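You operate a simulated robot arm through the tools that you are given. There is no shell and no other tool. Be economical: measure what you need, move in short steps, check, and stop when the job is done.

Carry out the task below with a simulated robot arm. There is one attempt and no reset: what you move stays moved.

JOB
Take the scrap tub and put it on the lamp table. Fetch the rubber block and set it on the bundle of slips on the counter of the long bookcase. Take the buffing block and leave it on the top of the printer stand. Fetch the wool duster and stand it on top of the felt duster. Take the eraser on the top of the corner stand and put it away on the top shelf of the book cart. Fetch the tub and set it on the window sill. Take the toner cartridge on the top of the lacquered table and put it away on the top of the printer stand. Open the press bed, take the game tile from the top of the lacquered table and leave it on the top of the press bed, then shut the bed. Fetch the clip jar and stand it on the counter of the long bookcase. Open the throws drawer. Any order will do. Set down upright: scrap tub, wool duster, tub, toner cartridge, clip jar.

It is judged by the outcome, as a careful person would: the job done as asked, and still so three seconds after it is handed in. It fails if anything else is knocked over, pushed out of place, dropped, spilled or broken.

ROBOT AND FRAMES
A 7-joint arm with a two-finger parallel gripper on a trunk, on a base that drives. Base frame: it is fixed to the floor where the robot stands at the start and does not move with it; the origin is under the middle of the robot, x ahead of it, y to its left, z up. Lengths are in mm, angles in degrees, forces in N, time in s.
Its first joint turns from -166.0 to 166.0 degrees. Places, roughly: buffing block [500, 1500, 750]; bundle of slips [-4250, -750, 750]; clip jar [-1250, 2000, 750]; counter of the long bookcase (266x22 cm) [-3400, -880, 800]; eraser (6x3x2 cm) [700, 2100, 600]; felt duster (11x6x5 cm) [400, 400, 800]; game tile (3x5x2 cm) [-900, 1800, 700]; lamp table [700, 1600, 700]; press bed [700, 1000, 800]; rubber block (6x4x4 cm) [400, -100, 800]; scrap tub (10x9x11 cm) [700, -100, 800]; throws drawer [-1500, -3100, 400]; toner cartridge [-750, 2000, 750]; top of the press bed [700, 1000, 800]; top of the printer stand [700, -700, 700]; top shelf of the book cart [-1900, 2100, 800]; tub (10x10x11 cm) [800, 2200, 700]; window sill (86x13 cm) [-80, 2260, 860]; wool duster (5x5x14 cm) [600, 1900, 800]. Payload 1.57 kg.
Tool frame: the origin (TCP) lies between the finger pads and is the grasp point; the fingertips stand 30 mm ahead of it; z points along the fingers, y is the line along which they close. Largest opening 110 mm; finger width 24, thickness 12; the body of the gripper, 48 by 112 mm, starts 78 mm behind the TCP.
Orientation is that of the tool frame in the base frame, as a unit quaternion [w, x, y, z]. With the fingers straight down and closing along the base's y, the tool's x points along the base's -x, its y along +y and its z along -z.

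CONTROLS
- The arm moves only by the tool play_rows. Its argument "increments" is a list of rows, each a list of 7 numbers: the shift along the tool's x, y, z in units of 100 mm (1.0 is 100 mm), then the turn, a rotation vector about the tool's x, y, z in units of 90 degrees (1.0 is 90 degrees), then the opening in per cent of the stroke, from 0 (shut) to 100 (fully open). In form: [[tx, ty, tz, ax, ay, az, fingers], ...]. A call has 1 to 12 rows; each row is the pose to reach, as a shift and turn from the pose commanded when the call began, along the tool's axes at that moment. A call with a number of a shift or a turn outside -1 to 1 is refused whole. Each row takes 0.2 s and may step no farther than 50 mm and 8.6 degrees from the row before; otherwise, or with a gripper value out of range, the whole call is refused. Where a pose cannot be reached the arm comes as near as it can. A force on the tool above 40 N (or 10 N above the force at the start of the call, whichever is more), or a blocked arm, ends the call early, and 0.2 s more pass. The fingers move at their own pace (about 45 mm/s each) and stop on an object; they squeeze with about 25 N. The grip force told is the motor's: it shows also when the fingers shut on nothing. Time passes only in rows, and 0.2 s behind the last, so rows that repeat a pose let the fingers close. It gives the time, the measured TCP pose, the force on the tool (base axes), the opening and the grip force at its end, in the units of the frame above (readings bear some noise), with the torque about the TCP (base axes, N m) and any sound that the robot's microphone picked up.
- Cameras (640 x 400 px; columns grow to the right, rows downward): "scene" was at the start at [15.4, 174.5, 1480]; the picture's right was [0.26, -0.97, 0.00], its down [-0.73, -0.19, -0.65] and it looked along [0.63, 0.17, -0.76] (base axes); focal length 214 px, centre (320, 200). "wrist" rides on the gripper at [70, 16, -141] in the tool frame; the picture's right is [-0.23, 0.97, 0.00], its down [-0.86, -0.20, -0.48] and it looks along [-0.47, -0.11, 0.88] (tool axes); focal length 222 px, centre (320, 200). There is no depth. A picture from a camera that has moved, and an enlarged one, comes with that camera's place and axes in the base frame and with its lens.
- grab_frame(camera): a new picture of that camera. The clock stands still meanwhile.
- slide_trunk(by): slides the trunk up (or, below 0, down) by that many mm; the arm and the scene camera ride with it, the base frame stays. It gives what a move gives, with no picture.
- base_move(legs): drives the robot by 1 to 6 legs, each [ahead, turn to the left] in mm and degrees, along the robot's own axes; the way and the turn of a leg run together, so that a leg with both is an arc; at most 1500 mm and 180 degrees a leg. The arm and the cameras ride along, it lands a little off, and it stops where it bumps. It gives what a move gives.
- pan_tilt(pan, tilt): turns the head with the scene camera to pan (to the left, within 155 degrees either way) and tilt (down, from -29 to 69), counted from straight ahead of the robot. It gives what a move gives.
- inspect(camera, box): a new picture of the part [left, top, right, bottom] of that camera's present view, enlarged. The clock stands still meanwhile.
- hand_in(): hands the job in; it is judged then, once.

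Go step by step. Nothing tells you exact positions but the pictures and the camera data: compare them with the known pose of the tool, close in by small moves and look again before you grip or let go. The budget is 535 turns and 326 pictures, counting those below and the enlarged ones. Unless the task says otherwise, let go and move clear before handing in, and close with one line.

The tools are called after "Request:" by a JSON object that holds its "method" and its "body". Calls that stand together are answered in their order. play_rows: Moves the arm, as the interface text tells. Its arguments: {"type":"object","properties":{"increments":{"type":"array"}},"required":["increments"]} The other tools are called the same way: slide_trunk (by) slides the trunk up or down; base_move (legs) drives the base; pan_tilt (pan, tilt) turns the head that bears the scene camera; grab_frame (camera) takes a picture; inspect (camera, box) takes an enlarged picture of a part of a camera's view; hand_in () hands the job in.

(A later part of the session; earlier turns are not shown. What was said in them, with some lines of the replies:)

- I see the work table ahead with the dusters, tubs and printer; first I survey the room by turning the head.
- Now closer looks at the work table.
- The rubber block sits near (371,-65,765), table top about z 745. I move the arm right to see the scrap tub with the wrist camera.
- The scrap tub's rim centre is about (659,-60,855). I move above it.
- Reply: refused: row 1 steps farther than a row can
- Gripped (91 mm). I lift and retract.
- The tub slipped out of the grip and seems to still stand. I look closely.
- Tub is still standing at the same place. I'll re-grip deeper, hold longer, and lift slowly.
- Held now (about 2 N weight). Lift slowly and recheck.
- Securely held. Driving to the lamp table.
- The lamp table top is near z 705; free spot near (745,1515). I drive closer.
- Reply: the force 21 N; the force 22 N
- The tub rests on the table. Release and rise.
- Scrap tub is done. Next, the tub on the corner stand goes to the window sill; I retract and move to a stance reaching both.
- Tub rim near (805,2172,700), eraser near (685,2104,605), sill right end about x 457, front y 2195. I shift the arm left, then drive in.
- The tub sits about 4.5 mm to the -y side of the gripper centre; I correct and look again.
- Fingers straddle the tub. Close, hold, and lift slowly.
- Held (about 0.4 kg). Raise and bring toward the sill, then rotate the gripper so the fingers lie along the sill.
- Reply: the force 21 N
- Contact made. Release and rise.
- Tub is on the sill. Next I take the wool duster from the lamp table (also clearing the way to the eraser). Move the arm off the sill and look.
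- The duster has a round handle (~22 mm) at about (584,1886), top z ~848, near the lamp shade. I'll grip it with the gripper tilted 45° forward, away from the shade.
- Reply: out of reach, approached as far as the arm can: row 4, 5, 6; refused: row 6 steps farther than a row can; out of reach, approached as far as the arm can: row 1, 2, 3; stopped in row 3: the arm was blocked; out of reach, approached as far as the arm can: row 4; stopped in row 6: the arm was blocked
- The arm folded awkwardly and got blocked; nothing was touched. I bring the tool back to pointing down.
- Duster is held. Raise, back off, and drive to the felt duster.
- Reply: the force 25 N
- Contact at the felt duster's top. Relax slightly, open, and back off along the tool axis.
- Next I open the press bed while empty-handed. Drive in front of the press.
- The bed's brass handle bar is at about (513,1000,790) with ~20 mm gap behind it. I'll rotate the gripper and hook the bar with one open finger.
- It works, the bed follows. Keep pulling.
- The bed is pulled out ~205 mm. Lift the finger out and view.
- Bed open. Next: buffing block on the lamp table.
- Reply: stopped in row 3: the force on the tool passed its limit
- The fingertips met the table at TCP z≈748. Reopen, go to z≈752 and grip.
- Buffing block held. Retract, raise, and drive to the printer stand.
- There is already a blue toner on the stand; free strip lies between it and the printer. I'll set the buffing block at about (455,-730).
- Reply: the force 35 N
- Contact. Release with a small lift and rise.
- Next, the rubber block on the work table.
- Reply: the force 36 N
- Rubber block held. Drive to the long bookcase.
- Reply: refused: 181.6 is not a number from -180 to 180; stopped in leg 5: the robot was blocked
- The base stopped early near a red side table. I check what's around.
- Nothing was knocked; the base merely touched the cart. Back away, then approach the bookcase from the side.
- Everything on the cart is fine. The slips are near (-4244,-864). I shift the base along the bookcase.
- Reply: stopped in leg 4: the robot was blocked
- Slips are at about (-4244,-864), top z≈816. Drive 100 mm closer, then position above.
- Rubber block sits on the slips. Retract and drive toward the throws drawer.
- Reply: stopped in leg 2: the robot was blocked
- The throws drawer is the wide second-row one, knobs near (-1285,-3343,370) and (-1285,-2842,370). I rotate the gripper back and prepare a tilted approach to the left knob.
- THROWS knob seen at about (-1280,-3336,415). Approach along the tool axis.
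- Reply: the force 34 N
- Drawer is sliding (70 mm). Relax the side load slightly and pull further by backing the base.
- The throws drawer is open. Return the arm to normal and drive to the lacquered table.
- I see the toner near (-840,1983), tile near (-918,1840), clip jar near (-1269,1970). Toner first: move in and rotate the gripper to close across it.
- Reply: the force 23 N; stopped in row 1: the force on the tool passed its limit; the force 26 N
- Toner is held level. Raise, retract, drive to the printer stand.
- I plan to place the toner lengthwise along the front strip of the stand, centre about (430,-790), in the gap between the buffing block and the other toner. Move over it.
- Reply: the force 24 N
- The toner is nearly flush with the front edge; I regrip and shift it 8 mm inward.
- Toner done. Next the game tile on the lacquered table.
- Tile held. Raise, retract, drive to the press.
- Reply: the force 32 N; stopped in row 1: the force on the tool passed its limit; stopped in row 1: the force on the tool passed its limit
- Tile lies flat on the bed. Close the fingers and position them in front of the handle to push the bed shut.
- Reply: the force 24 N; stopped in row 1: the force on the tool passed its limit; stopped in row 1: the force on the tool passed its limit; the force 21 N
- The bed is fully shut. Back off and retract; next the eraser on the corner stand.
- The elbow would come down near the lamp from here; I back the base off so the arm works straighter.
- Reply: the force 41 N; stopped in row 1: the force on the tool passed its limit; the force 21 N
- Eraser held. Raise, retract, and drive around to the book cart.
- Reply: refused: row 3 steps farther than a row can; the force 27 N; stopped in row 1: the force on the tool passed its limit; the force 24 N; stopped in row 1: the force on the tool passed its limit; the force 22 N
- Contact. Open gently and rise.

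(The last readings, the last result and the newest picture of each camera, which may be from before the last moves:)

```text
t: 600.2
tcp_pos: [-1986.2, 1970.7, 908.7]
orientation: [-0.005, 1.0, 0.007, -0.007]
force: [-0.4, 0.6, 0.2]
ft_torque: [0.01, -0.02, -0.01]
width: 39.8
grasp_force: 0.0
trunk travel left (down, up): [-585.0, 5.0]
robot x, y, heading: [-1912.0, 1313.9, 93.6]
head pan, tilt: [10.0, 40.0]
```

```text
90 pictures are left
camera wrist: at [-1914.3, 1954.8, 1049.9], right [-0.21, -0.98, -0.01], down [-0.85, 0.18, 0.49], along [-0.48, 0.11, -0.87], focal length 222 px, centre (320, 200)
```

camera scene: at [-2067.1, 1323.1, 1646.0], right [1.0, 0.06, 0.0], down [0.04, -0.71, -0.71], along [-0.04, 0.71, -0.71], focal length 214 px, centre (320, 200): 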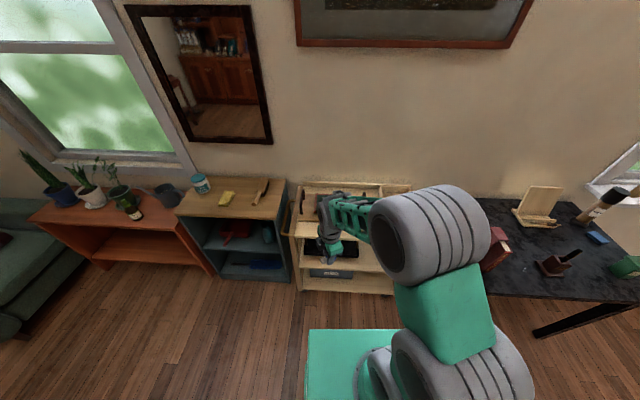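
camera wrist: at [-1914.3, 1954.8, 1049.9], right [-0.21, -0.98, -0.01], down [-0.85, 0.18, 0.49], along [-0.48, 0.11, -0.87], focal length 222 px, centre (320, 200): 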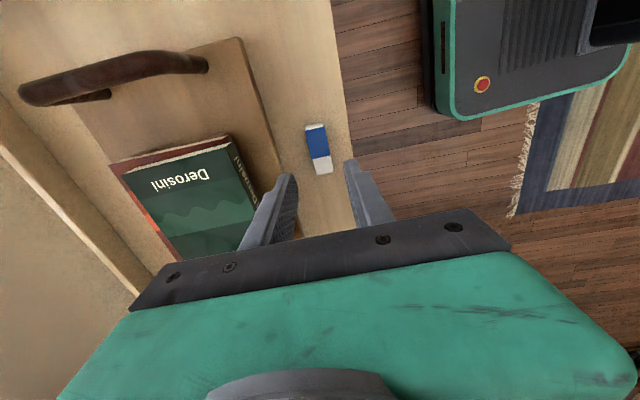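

Eraser is on the cart. Last: the clip jar. Retract and drive in front of it.

Request:
{"method": "play_rows", "body": {"increments": [[0, 0.33, -0.2, 0, 0, 0, 100], [0, 0.66, -0.4, 0, 0, 0, 100], [0, 1, -0.4, 0, 0, 0, 100]]}}

Request:
{"method": "play_rows", "body": {"increments": [[0.2, 0.33, 0, 0, 0, 0, 100], [0.4, 0.66, 0, 0, 0, 0, 100], [0.6, 1, 0, 0, 0, 0, 100]]}}

Request:
{"method": "base_move", "body": {"legs": [[-60, 0], [0, -93.5], [650, 0], [0, 90]]}}

Request:
{"method": "pan_tilt", "body": {"pan": 5, "tilt": 45}}

Request:
{"method": "grab_frame", "body": {"camera": "scene"}}

Request:
{"method": "grab_frame", "body": {"camera": "wrist"}}

```text
t: 601.0
tcp_pos: [-1985.3, 1871.3, 946.9]
orientation: [-0.004, 1.0, 0.005, -0.006]
force: [-0.7, 0.1, -0.7]
ft_torque: [0.0, 0.0, 0.04]
width: 109.3
grasp_force: 0.3
trunk travel left (down, up): [-585.0, 5.0]
robot x, y, heading: [-1918.2, 1310.9, 93.5]
head pan, tilt: [10.0, 40.0]
```

```text
t: 601.8
tcp_pos: [-1924.8, 1772.8, 943.8]
orientation: [-0.005, 1.0, 0.006, -0.006]
force: [0.3, 0.7, -0.1]
ft_torque: [0.01, -0.02, -0.01]
width: 110.0
grasp_force: 0.0
trunk travel left (down, up): [-585.0, 5.0]
robot x, y, heading: [-1910.1, 1307.8, 93.5]
head pan, tilt: [10.0, 40.0]
```

```text
t: 613.9
tcp_pos: [-1239.8, 1713.6, 943.0]
orientation: [-0.004, 1.0, -0.016, -0.006]
force: [-0.4, 0.1, 0.6]
ft_torque: [0.03, -0.02, -0.02]
width: 109.4
grasp_force: 0.1
trunk travel left (down, up): [-585.0, 5.0]
robot x, y, heading: [-1245.6, 1252.7, 90.7]
head pan, tilt: [10.0, 40.0]
```

```text
t: 614.5
tcp_pos: [-1239.2, 1711.7, 945.2]
orientation: [-0.005, 1.0, -0.017, -0.005]
force: [-0.4, -0.3, -0.3]
ft_torque: [-0.01, 0.0, -0.01]
width: 110.0
grasp_force: 0.0
trunk travel left (down, up): [-585.0, 5.0]
robot x, y, heading: [-1245.8, 1250.1, 91.1]
head pan, tilt: [5.0, 45.0]
```

```text
89 pictures are left
camera scene: at [-1408.2, 1268.1, 1646.0], right [0.99, 0.1, 0.0], down [0.07, -0.7, -0.71], along [-0.07, 0.7, -0.71], focal length 214 px, centre (320, 200)
```

scene: 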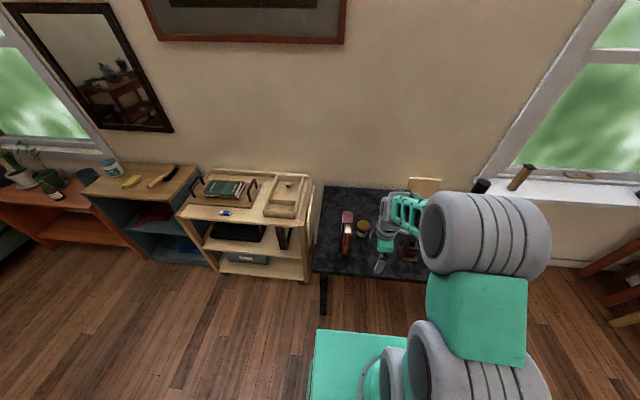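

```text
88 pictures are left
camera wrist: at [-1167.5, 1692.6, 1085.4], right [-0.26, -0.97, -0.01], down [-0.84, 0.22, 0.49], along [-0.47, 0.13, -0.87], focal length 222 px, centre (320, 200)
```

wrist: 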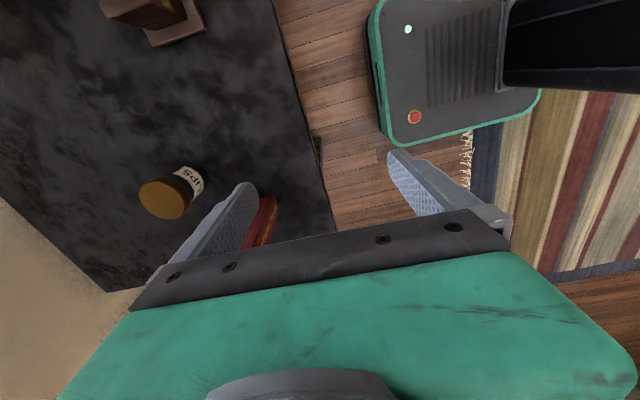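

Request:
{"method": "base_move", "body": {"legs": [[110, -1]]}}

Request:
{"method": "play_rows", "body": {"increments": [[-0.1, -0.33, 0, 0, 0, 0, 100], [-0.2, -0.66, 0, 0, 0, 0, 100], [-0.3, -1, 0, 0, 0, 0, 100]]}}

Request:
{"method": "play_rows", "body": {"increments": [[0, -0.25, 0.2, 0, 0, 0, 100], [0, -0.45, 0.5, 0, 0, 0, 100]]}}

Request:
{"method": "grab_frame", "body": {"camera": "wrist"}}

Request:
{"method": "inspect", "body": {"camera": "scene", "box": [300, 200, 420, 275]}}

```text
t: 615.7
tcp_pos: [-1231.1, 1823.8, 944.4]
orientation: [-0.005, 1.0, -0.026, -0.005]
force: [-0.1, 0.3, 0.2]
ft_torque: [-0.02, -0.03, 0.0]
width: 109.9
grasp_force: 0.1
trunk travel left (down, up): [-585.0, 5.0]
robot x, y, heading: [-1248.1, 1364.1, 89.9]
head pan, tilt: [5.0, 45.0]
```

```text
t: 616.5
tcp_pos: [-1257.1, 1925.7, 944.7]
orientation: [-0.004, 1.0, -0.025, -0.007]
force: [-0.7, 0.5, 0.1]
ft_torque: [-0.02, 0.0, 0.0]
width: 109.9
grasp_force: 0.1
trunk travel left (down, up): [-585.0, 5.0]
robot x, y, heading: [-1246.8, 1360.8, 89.7]
head pan, tilt: [5.0, 45.0]
```

```text
t: 617.1
tcp_pos: [-1254.6, 1971.1, 893.6]
orientation: [-0.004, 1.0, -0.026, -0.006]
force: [0.1, -0.7, 0.6]
ft_torque: [-0.06, -0.01, -0.02]
width: 110.0
grasp_force: 0.2
trunk travel left (down, up): [-585.0, 5.0]
robot x, y, heading: [-1245.8, 1359.9, 89.9]
head pan, tilt: [5.0, 45.0]
```

```text
87 pictures are left
camera wrist: at [-1182.3, 1950.3, 1036.0], right [-0.28, -0.96, -0.01], down [-0.84, 0.24, 0.49], along [-0.47, 0.14, -0.87], focal length 222 px, centre (320, 200)
```

wrist: 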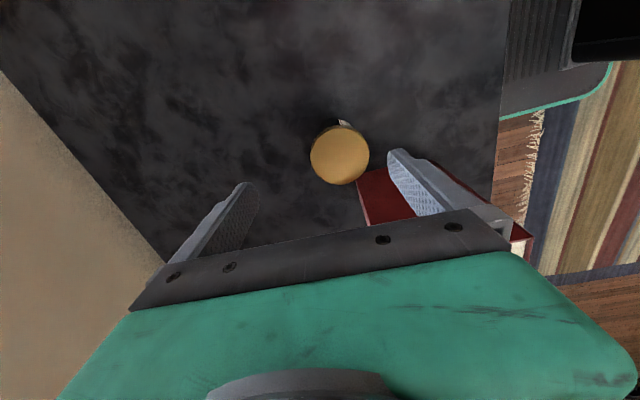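

```text
5.33 times, centred on (360, 238) of scene
camera zoom: at [-1408.5, 1383.6, 1646.0], right [1.0, 0.08, 0.0], down [0.06, -0.7, -0.71], along [-0.06, 0.7, -0.71], focal length 1144 px, centre (107, 0)
```

zoom: 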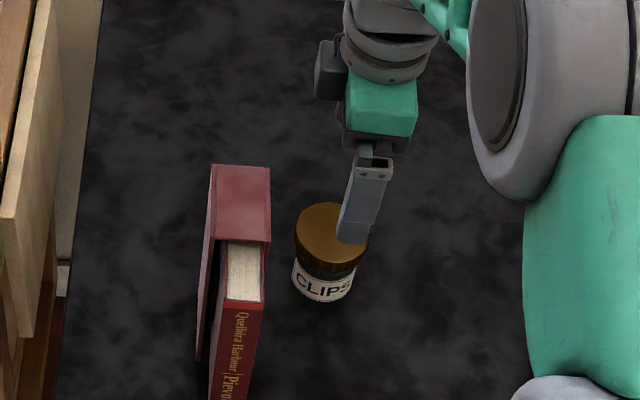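

Request:
{"method": "play_rows", "body": {"increments": [[-0.1, 0.15, 0.2, 0, 0, 0, 100], [-0.1, 0.15, 0.5, 0, 0, 0, 100]]}}

Request:
{"method": "grab_frame", "body": {"camera": "wrist"}}

Request:
{"method": "inspect", "body": {"camera": "scene", "box": [300, 200, 420, 275]}}

```text
t: 617.7
tcp_pos: [-1264.5, 1955.4, 845.9]
orientation: [-0.006, 1.0, -0.026, -0.005]
force: [0.2, 0.9, 0.0]
ft_torque: [-0.02, 0.01, 0.0]
width: 110.0
grasp_force: 0.0
trunk travel left (down, up): [-585.0, 5.0]
robot x, y, heading: [-1248.3, 1361.5, 90.1]
head pan, tilt: [5.0, 45.0]
```

```text
85 pictures are left
camera wrist: at [-1193.9, 1935.0, 986.5], right [-0.28, -0.96, -0.01], down [-0.84, 0.24, 0.49], along [-0.47, 0.14, -0.87], focal length 222 px, centre (320, 200)
```

wrist: 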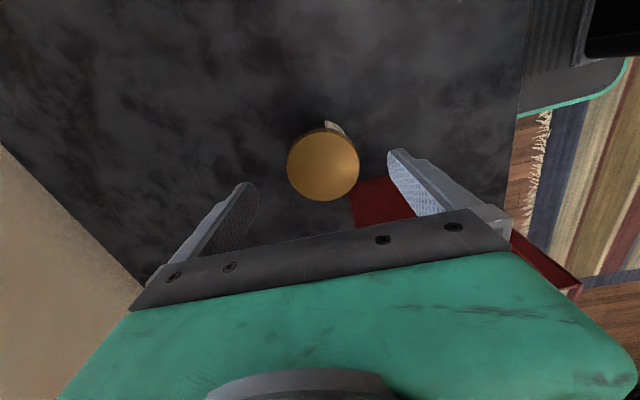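

```text
5.33 times, centred on (360, 238) of scene
camera zoom: at [-1408.6, 1383.1, 1646.0], right [1.0, 0.08, 0.0], down [0.06, -0.7, -0.71], along [-0.06, 0.7, -0.71], focal length 1144 px, centre (107, 0)
```

zoom: 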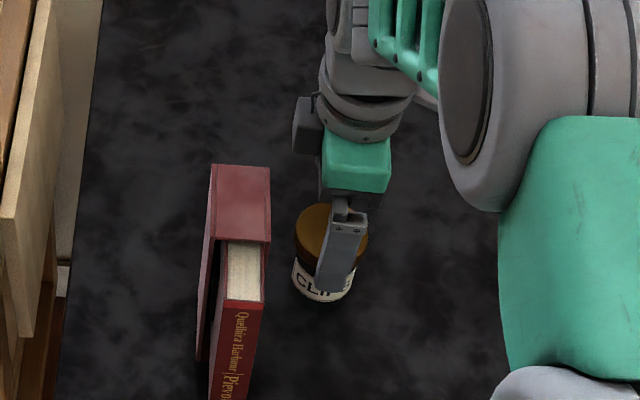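

Request:
{"method": "play_rows", "body": {"increments": [[0, 0.015, 0.3, 0, 0, 0, 100], [0, 0.015, 0.6, 0, 0, 0, 100], [0, 0.015, 0.9, 0, 0, 0, 100]]}}

Request:
{"method": "play_rows", "body": {"increments": [[0, 0, 0, 0, 0, 0, 0], [0, 0, 0, 0, 0, 0, 0], [0, 0, 0, 0, 0, 0, 0], [0, 0, 0, 0, 0, 0, 0], [0, 0, 0, 0, 0, 0, 0]]}}

Request:
{"method": "play_rows", "body": {"increments": [[0, 0, -0.05, 0, 0, 0, 0], [0, 0, -0.1, 0, 0, 0, 0], [0, 0, -0.2, 0, 0, 0, 0]]}}

Request:
{"method": "grab_frame", "body": {"camera": "wrist"}}

Request:
{"method": "inspect", "body": {"camera": "scene", "box": [300, 200, 420, 275]}}

```text
t: 618.5
tcp_pos: [-1267.1, 1955.3, 756.5]
orientation: [-0.005, 1.0, -0.026, -0.007]
force: [0.3, -0.3, -0.6]
ft_torque: [0.0, 0.02, 0.03]
width: 110.0
grasp_force: 0.1
trunk travel left (down, up): [-585.0, 5.0]
robot x, y, heading: [-1249.0, 1360.6, 89.7]
head pan, tilt: [5.0, 45.0]
```

```text
t: 619.7
tcp_pos: [-1265.9, 1955.1, 755.3]
orientation: [-0.005, 1.0, -0.027, -0.006]
force: [0.4, 0.4, -0.1]
ft_torque: [0.02, 0.05, 0.0]
width: 59.5
grasp_force: 24.5
trunk travel left (down, up): [-585.0, 5.0]
robot x, y, heading: [-1246.3, 1360.4, 89.9]
head pan, tilt: [5.0, 45.0]
```

```text
t: 620.5
tcp_pos: [-1266.5, 1955.3, 775.7]
orientation: [-0.004, 1.0, -0.026, -0.006]
force: [0.4, 0.3, -2.1]
ft_torque: [0.03, 0.01, 0.01]
width: 59.4
grasp_force: 24.8
trunk travel left (down, up): [-585.0, 5.0]
robot x, y, heading: [-1243.5, 1359.6, 89.7]
head pan, tilt: [5.0, 45.0]
```

```text
83 pictures are left
camera wrist: at [-1195.2, 1934.4, 917.1], right [-0.28, -0.96, -0.01], down [-0.84, 0.24, 0.49], along [-0.47, 0.14, -0.87], focal length 222 px, centre (320, 200)
```

wrist: 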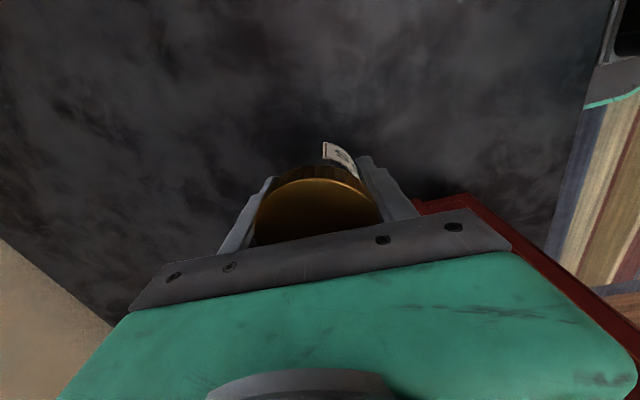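

```text
5.33 times, centred on (360, 238) of scene
camera zoom: at [-1408.4, 1382.8, 1646.0], right [1.0, 0.08, 0.0], down [0.06, -0.7, -0.71], along [-0.06, 0.7, -0.71], focal length 1144 px, centre (107, 0)
```

zoom: 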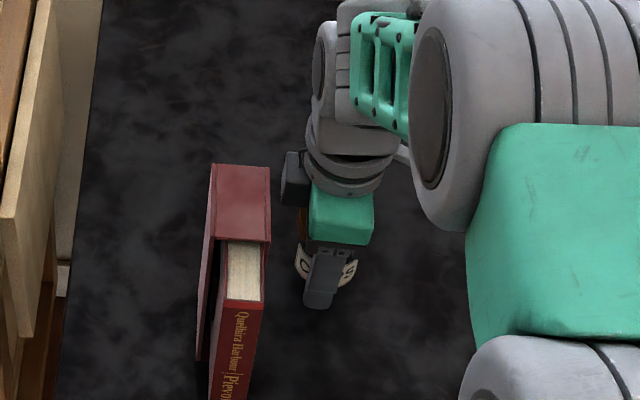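

Jar held. Lift, retract and drive to the long bookcase.

Request:
{"method": "play_rows", "body": {"increments": [[0, 0, -0.33, 0, 0, 0, 0], [0, 0, -0.66, 0, 0, 0, 0], [0, 0, -1, 0, 0, 0, 0]]}}

Request:
{"method": "play_rows", "body": {"increments": [[0, 0.2, -0.25, 0, 0, 0, 0], [0, 0.5, -0.5, 0, 0, 0, 0], [0, 0.8, -0.7, 0, 0, 0, 0], [0, 1, -0.8, 0, 0, 0, 0]]}}

Request:
{"method": "play_rows", "body": {"increments": [[0, 0.3, 0, 0, 0, 0, 0], [0, 0.6, 0, 0, 0, 0, 0], [0, 0.8, 0, 0, 0, 0, 0]]}}

Request:
{"method": "base_move", "body": {"legs": [[-200, 0], [0, 122.4], [1500, 0], [1110, 0], [0, 57.6]]}}

Request:
{"method": "pan_tilt", "body": {"pan": 0, "tilt": 45}}

Request:
{"method": "grab_frame", "body": {"camera": "scene"}}

Request:
{"method": "grab_frame", "body": {"camera": "wrist"}}

```text
t: 621.3
tcp_pos: [-1264.5, 1953.6, 875.5]
orientation: [-0.003, 1.0, -0.026, -0.006]
force: [0.6, 0.0, -1.7]
ft_torque: [0.05, 0.01, -0.02]
width: 59.7
grasp_force: 24.7
trunk travel left (down, up): [-585.0, 5.0]
robot x, y, heading: [-1246.5, 1364.2, 89.7]
head pan, tilt: [5.0, 45.0]
```

```text
t: 622.3
tcp_pos: [-1271.4, 1852.3, 954.0]
orientation: [-0.004, 1.0, -0.025, -0.006]
force: [-0.1, 0.5, -2.2]
ft_torque: [0.01, -0.02, 0.03]
width: 59.6
grasp_force: 24.9
trunk travel left (down, up): [-585.0, 5.0]
robot x, y, heading: [-1244.6, 1364.8, 89.9]
head pan, tilt: [5.0, 45.0]
```

```text
t: 623.1
tcp_pos: [-1272.9, 1772.5, 954.7]
orientation: [-0.006, 1.0, -0.026, -0.006]
force: [0.5, 0.1, -1.9]
ft_torque: [-0.01, 0.01, 0.01]
width: 59.5
grasp_force: 24.7
trunk travel left (down, up): [-585.0, 5.0]
robot x, y, heading: [-1244.2, 1359.1, 89.7]
head pan, tilt: [5.0, 45.0]
```

```text
t: 644.7
tcp_pos: [-3448.6, -620.1, 954.1]
orientation: [0.007, 0.014, 1.0, -0.004]
force: [-0.2, -1.2, -2.1]
ft_torque: [-0.06, -0.03, 0.03]
width: 59.7
grasp_force: 24.6
trunk travel left (down, up): [-585.0, 5.0]
robot x, y, heading: [-3482.7, -209.6, -88.8]
head pan, tilt: [5.0, 45.0]
```

```text
t: 645.4
tcp_pos: [-3448.3, -620.0, 954.8]
orientation: [0.006, 0.015, 1.0, -0.004]
force: [-0.1, -0.5, -1.9]
ft_torque: [-0.01, -0.02, -0.03]
width: 59.5
grasp_force: 25.5
trunk travel left (down, up): [-585.0, 5.0]
robot x, y, heading: [-3481.7, -210.0, -88.9]
head pan, tilt: [0.0, 45.0]
```

```text
81 pictures are left
camera scene: at [-3328.6, -226.7, 1646.0], right [-1.0, -0.02, 0.0], down [-0.01, 0.71, -0.71], along [0.01, -0.71, -0.71], focal length 214 px, centre (320, 200)
```

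scene: 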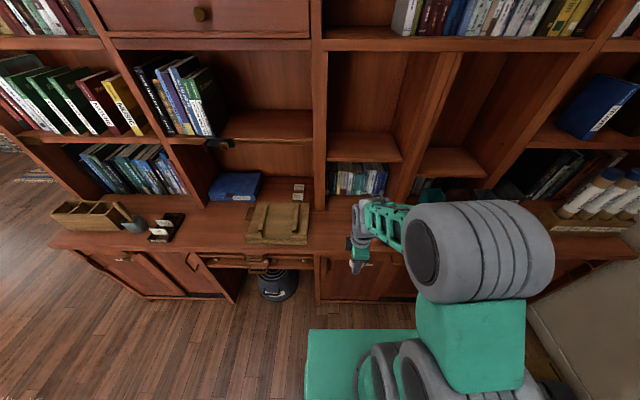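

```text
80 pictures are left
camera wrist: at [-3518.0, -600.6, 1095.4], right [0.25, 0.97, -0.01], down [0.84, -0.22, 0.49], along [0.47, -0.13, -0.87], focal length 222 px, centre (320, 200)
```

wrist: 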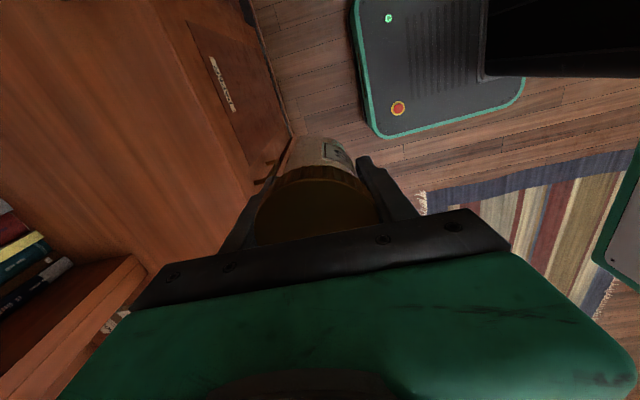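

Request:
{"method": "base_move", "body": {"legs": [[90, -1]]}}

Request:
{"method": "play_rows", "body": {"increments": [[0.1, -0.25, 0, 0, 0, 0, 0], [0.2, -0.5, 0, 0, 0, 0, 0], [0.2, -0.75, 0, 0, 0, 0, 0], [0.2, -1, 0, 0, 0, 0, 0]]}}

Request:
{"method": "play_rows", "body": {"increments": [[0, -0.2, 0.2, 0, 0, 0, 0], [0, -0.4, 0.5, 0, 0, 0, 0], [0, -0.45, 0.75, 0, 0, 0, 0]]}}

Request:
{"method": "grab_frame", "body": {"camera": "wrist"}}

Request:
{"method": "grab_frame", "body": {"camera": "scene"}}

```text
t: 646.5
tcp_pos: [-3456.0, -711.9, 953.7]
orientation: [0.006, 0.024, 1.0, -0.004]
force: [-0.7, 0.0, -1.4]
ft_torque: [-0.04, -0.01, 0.06]
width: 59.6
grasp_force: 24.7
trunk travel left (down, up): [-585.0, 5.0]
robot x, y, heading: [-3480.4, -298.7, -90.0]
head pan, tilt: [0.0, 45.0]
```

```text
t: 647.5
tcp_pos: [-3477.4, -810.6, 953.8]
orientation: [0.005, 0.024, 1.0, -0.005]
force: [0.1, -0.8, -0.8]
ft_torque: [0.01, -0.03, 0.0]
width: 59.6
grasp_force: 24.9
trunk travel left (down, up): [-585.0, 5.0]
robot x, y, heading: [-3482.3, -298.0, -90.0]
head pan, tilt: [0.0, 45.0]
```

```text
t: 648.3
tcp_pos: [-3479.3, -856.8, 880.3]
orientation: [0.006, 0.023, 1.0, -0.005]
force: [-0.5, -0.2, -1.3]
ft_torque: [0.01, -0.01, 0.03]
width: 59.6
grasp_force: 24.8
trunk travel left (down, up): [-585.0, 5.0]
robot x, y, heading: [-3483.5, -295.4, -89.8]
head pan, tilt: [0.0, 45.0]
```

```text
79 pictures are left
camera wrist: at [-3549.6, -835.8, 1021.5], right [0.27, 0.96, -0.01], down [0.84, -0.23, 0.49], along [0.47, -0.14, -0.87], focal length 222 px, centre (320, 200)
```

wrist: 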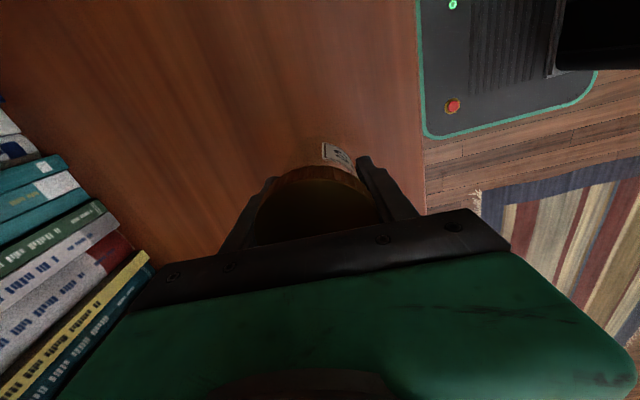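

```text
78 pictures are left
camera scene: at [-3328.1, -319.3, 1646.0], right [-1.0, 0.0, 0.0], down [0.0, 0.71, -0.71], along [0.0, -0.71, -0.71], focal length 214 px, centre (320, 200)
```

scene: 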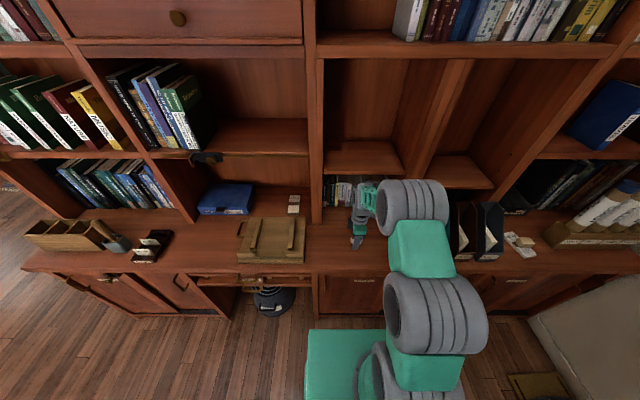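

Request:
{"method": "play_rows", "body": {"increments": [[0, 0, 0.2, 0, 0, 0, 0], [0, 0, 0.35, 0, 0, 0, 0]]}}

Request:
{"method": "play_rows", "body": {"increments": [[0, 0, 0.04, 0, 0, 0, 0]]}}

Request:
{"method": "play_rows", "body": {"increments": [[0, 0, 0.04, 0, 0, 0, 0]]}}

Request:
{"method": "play_rows", "body": {"increments": [[0, 0, 0.04, 0, 0, 0, 0]]}}

```text
t: 648.9
tcp_pos: [-3481.6, -856.1, 844.7]
orientation: [0.006, 0.025, 1.0, -0.005]
force: [-0.2, -0.7, -1.9]
ft_torque: [0.01, -0.03, -0.01]
width: 59.7
grasp_force: 24.8
trunk travel left (down, up): [-585.0, 5.0]
robot x, y, heading: [-3483.7, -296.2, -90.2]
head pan, tilt: [0.0, 45.0]
```

```text
t: 649.3
tcp_pos: [-3480.3, -855.7, 840.4]
orientation: [0.006, 0.023, 1.0, -0.005]
force: [0.2, -0.4, -1.5]
ft_torque: [-0.01, -0.02, -0.01]
width: 59.9
grasp_force: 24.8
trunk travel left (down, up): [-585.0, 5.0]
robot x, y, heading: [-3482.4, -299.5, -90.2]
head pan, tilt: [0.0, 45.0]
```

```text
t: 649.7
tcp_pos: [-3481.3, -854.7, 837.0]
orientation: [0.006, 0.024, 1.0, -0.004]
force: [0.7, 0.1, -1.6]
ft_torque: [0.02, 0.01, 0.02]
width: 59.1
grasp_force: 25.1
trunk travel left (down, up): [-585.0, 5.0]
robot x, y, heading: [-3479.0, -297.6, -90.1]
head pan, tilt: [0.0, 45.0]
```

```text
t: 650.1
tcp_pos: [-3481.2, -856.0, 835.2]
orientation: [0.005, 0.023, 1.0, -0.006]
force: [-0.7, 3.4, 11.7]
ft_torque: [0.13, -0.09, 0.01]
width: 59.6
grasp_force: 25.4
trunk travel left (down, up): [-585.0, 5.0]
robot x, y, heading: [-3481.1, -294.8, -90.1]
head pan, tilt: [0.0, 45.0]
```

Contact. Release and rise.

Request:
{"method": "play_rows", "body": {"increments": [[0, 0, -0.01, 0, 0, 0, 85], [0, 0, -0.01, 0, 0, 0, 85], [0, 0, -0.01, 0, 0, 0, 85], [0, 0, -0.25, 0, 0, 0, 85], [0, 0, -0.6, 0, 0, 0, 85], [0, 0, -1.0, 0, 0, 0, 85]]}}

Request:
{"method": "grab_frame", "body": {"camera": "wrist"}}

Request:
{"method": "play_rows", "body": {"increments": [[0, 0.33, 0, 0, 0, 0, 85], [0, 0.66, 0, 0, 0, 0, 85], [0, 1, 0, 0, 0, 0, 85]]}}

Request:
{"method": "inspect", "body": {"camera": "scene", "box": [280, 150, 600, 350]}}

```text
t: 651.5
tcp_pos: [-3483.0, -854.6, 933.7]
orientation: [0.006, 0.024, 1.0, -0.004]
force: [0.7, 0.4, -0.8]
ft_torque: [0.04, 0.02, 0.0]
width: 93.7
grasp_force: 0.0
trunk travel left (down, up): [-585.0, 5.0]
robot x, y, heading: [-3481.1, -295.4, -89.9]
head pan, tilt: [0.0, 45.0]
```

```text
77 pictures are left
camera wrist: at [-3551.7, -833.4, 1074.4], right [0.27, 0.96, 0.0], down [0.84, -0.24, 0.49], along [0.47, -0.14, -0.87], focal length 222 px, centre (320, 200)
```

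wrist: 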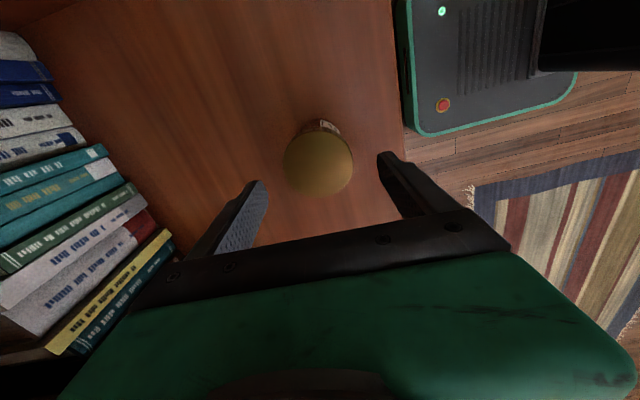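

```text
t: 652.3
tcp_pos: [-3476.8, -753.0, 931.8]
orientation: [0.005, 0.024, 1.0, -0.005]
force: [0.2, 0.1, -0.2]
ft_torque: [-0.01, 0.0, -0.01]
width: 93.3
grasp_force: 0.0
trunk travel left (down, up): [-585.0, 5.0]
robot x, y, heading: [-3484.7, -295.9, -90.0]
head pan, tilt: [0.0, 45.0]
```

```text
2.00 times, centred on (440, 250) of scene
camera zoom: at [-3328.1, -318.7, 1646.0], right [-1.0, 0.0, 0.0], down [0.0, 0.71, -0.71], along [0.0, -0.71, -0.71], focal length 429 px, centre (80, 100)
```

zoom: 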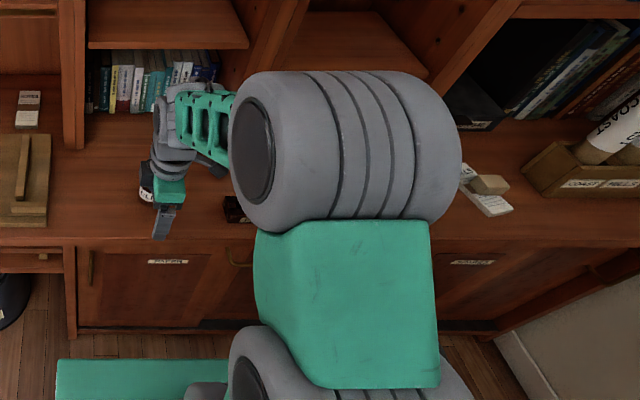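

Request:
{"method": "base_move", "body": {"legs": [[-200, 0]]}}

Request:
{"method": "grab_frame", "body": {"camera": "scene"}}

```text
t: 653.9
tcp_pos: [-3477.4, -557.4, 932.3]
orientation: [0.006, 0.023, 1.0, -0.005]
force: [0.1, 0.2, -0.1]
ft_torque: [-0.01, 0.02, 0.04]
width: 93.4
grasp_force: 0.0
trunk travel left (down, up): [-585.0, 5.0]
robot x, y, heading: [-3484.5, -101.0, -89.9]
head pan, tilt: [0.0, 45.0]
```

```text
75 pictures are left
camera scene: at [-3328.1, -121.9, 1646.0], right [-1.0, 0.0, 0.0], down [0.0, 0.71, -0.71], along [0.0, -0.71, -0.71], focal length 214 px, centre (320, 200)
```

scene: 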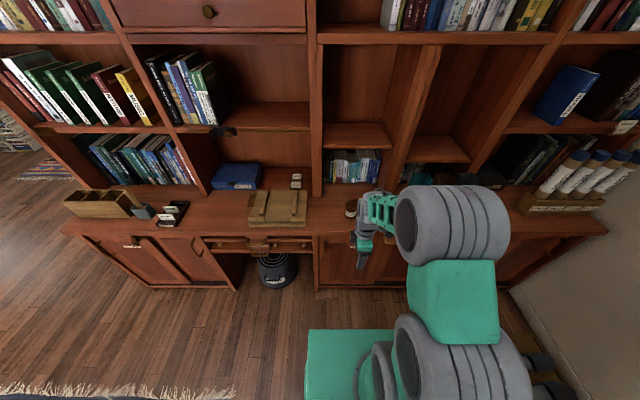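

The clip jar stands upright on the counter and the arm is clear. All ten items are done, so I hand in.

Request:
{"method": "hand_in", "body": {}}

```text
The job is handed in.
```

All ten tasks are carried out and handed in; I don't have the verdict. The scrap tub slipped out of the first grip without tipping, and the base brushed the tea cart by the long bookcase, where everything I could see still stood upright.
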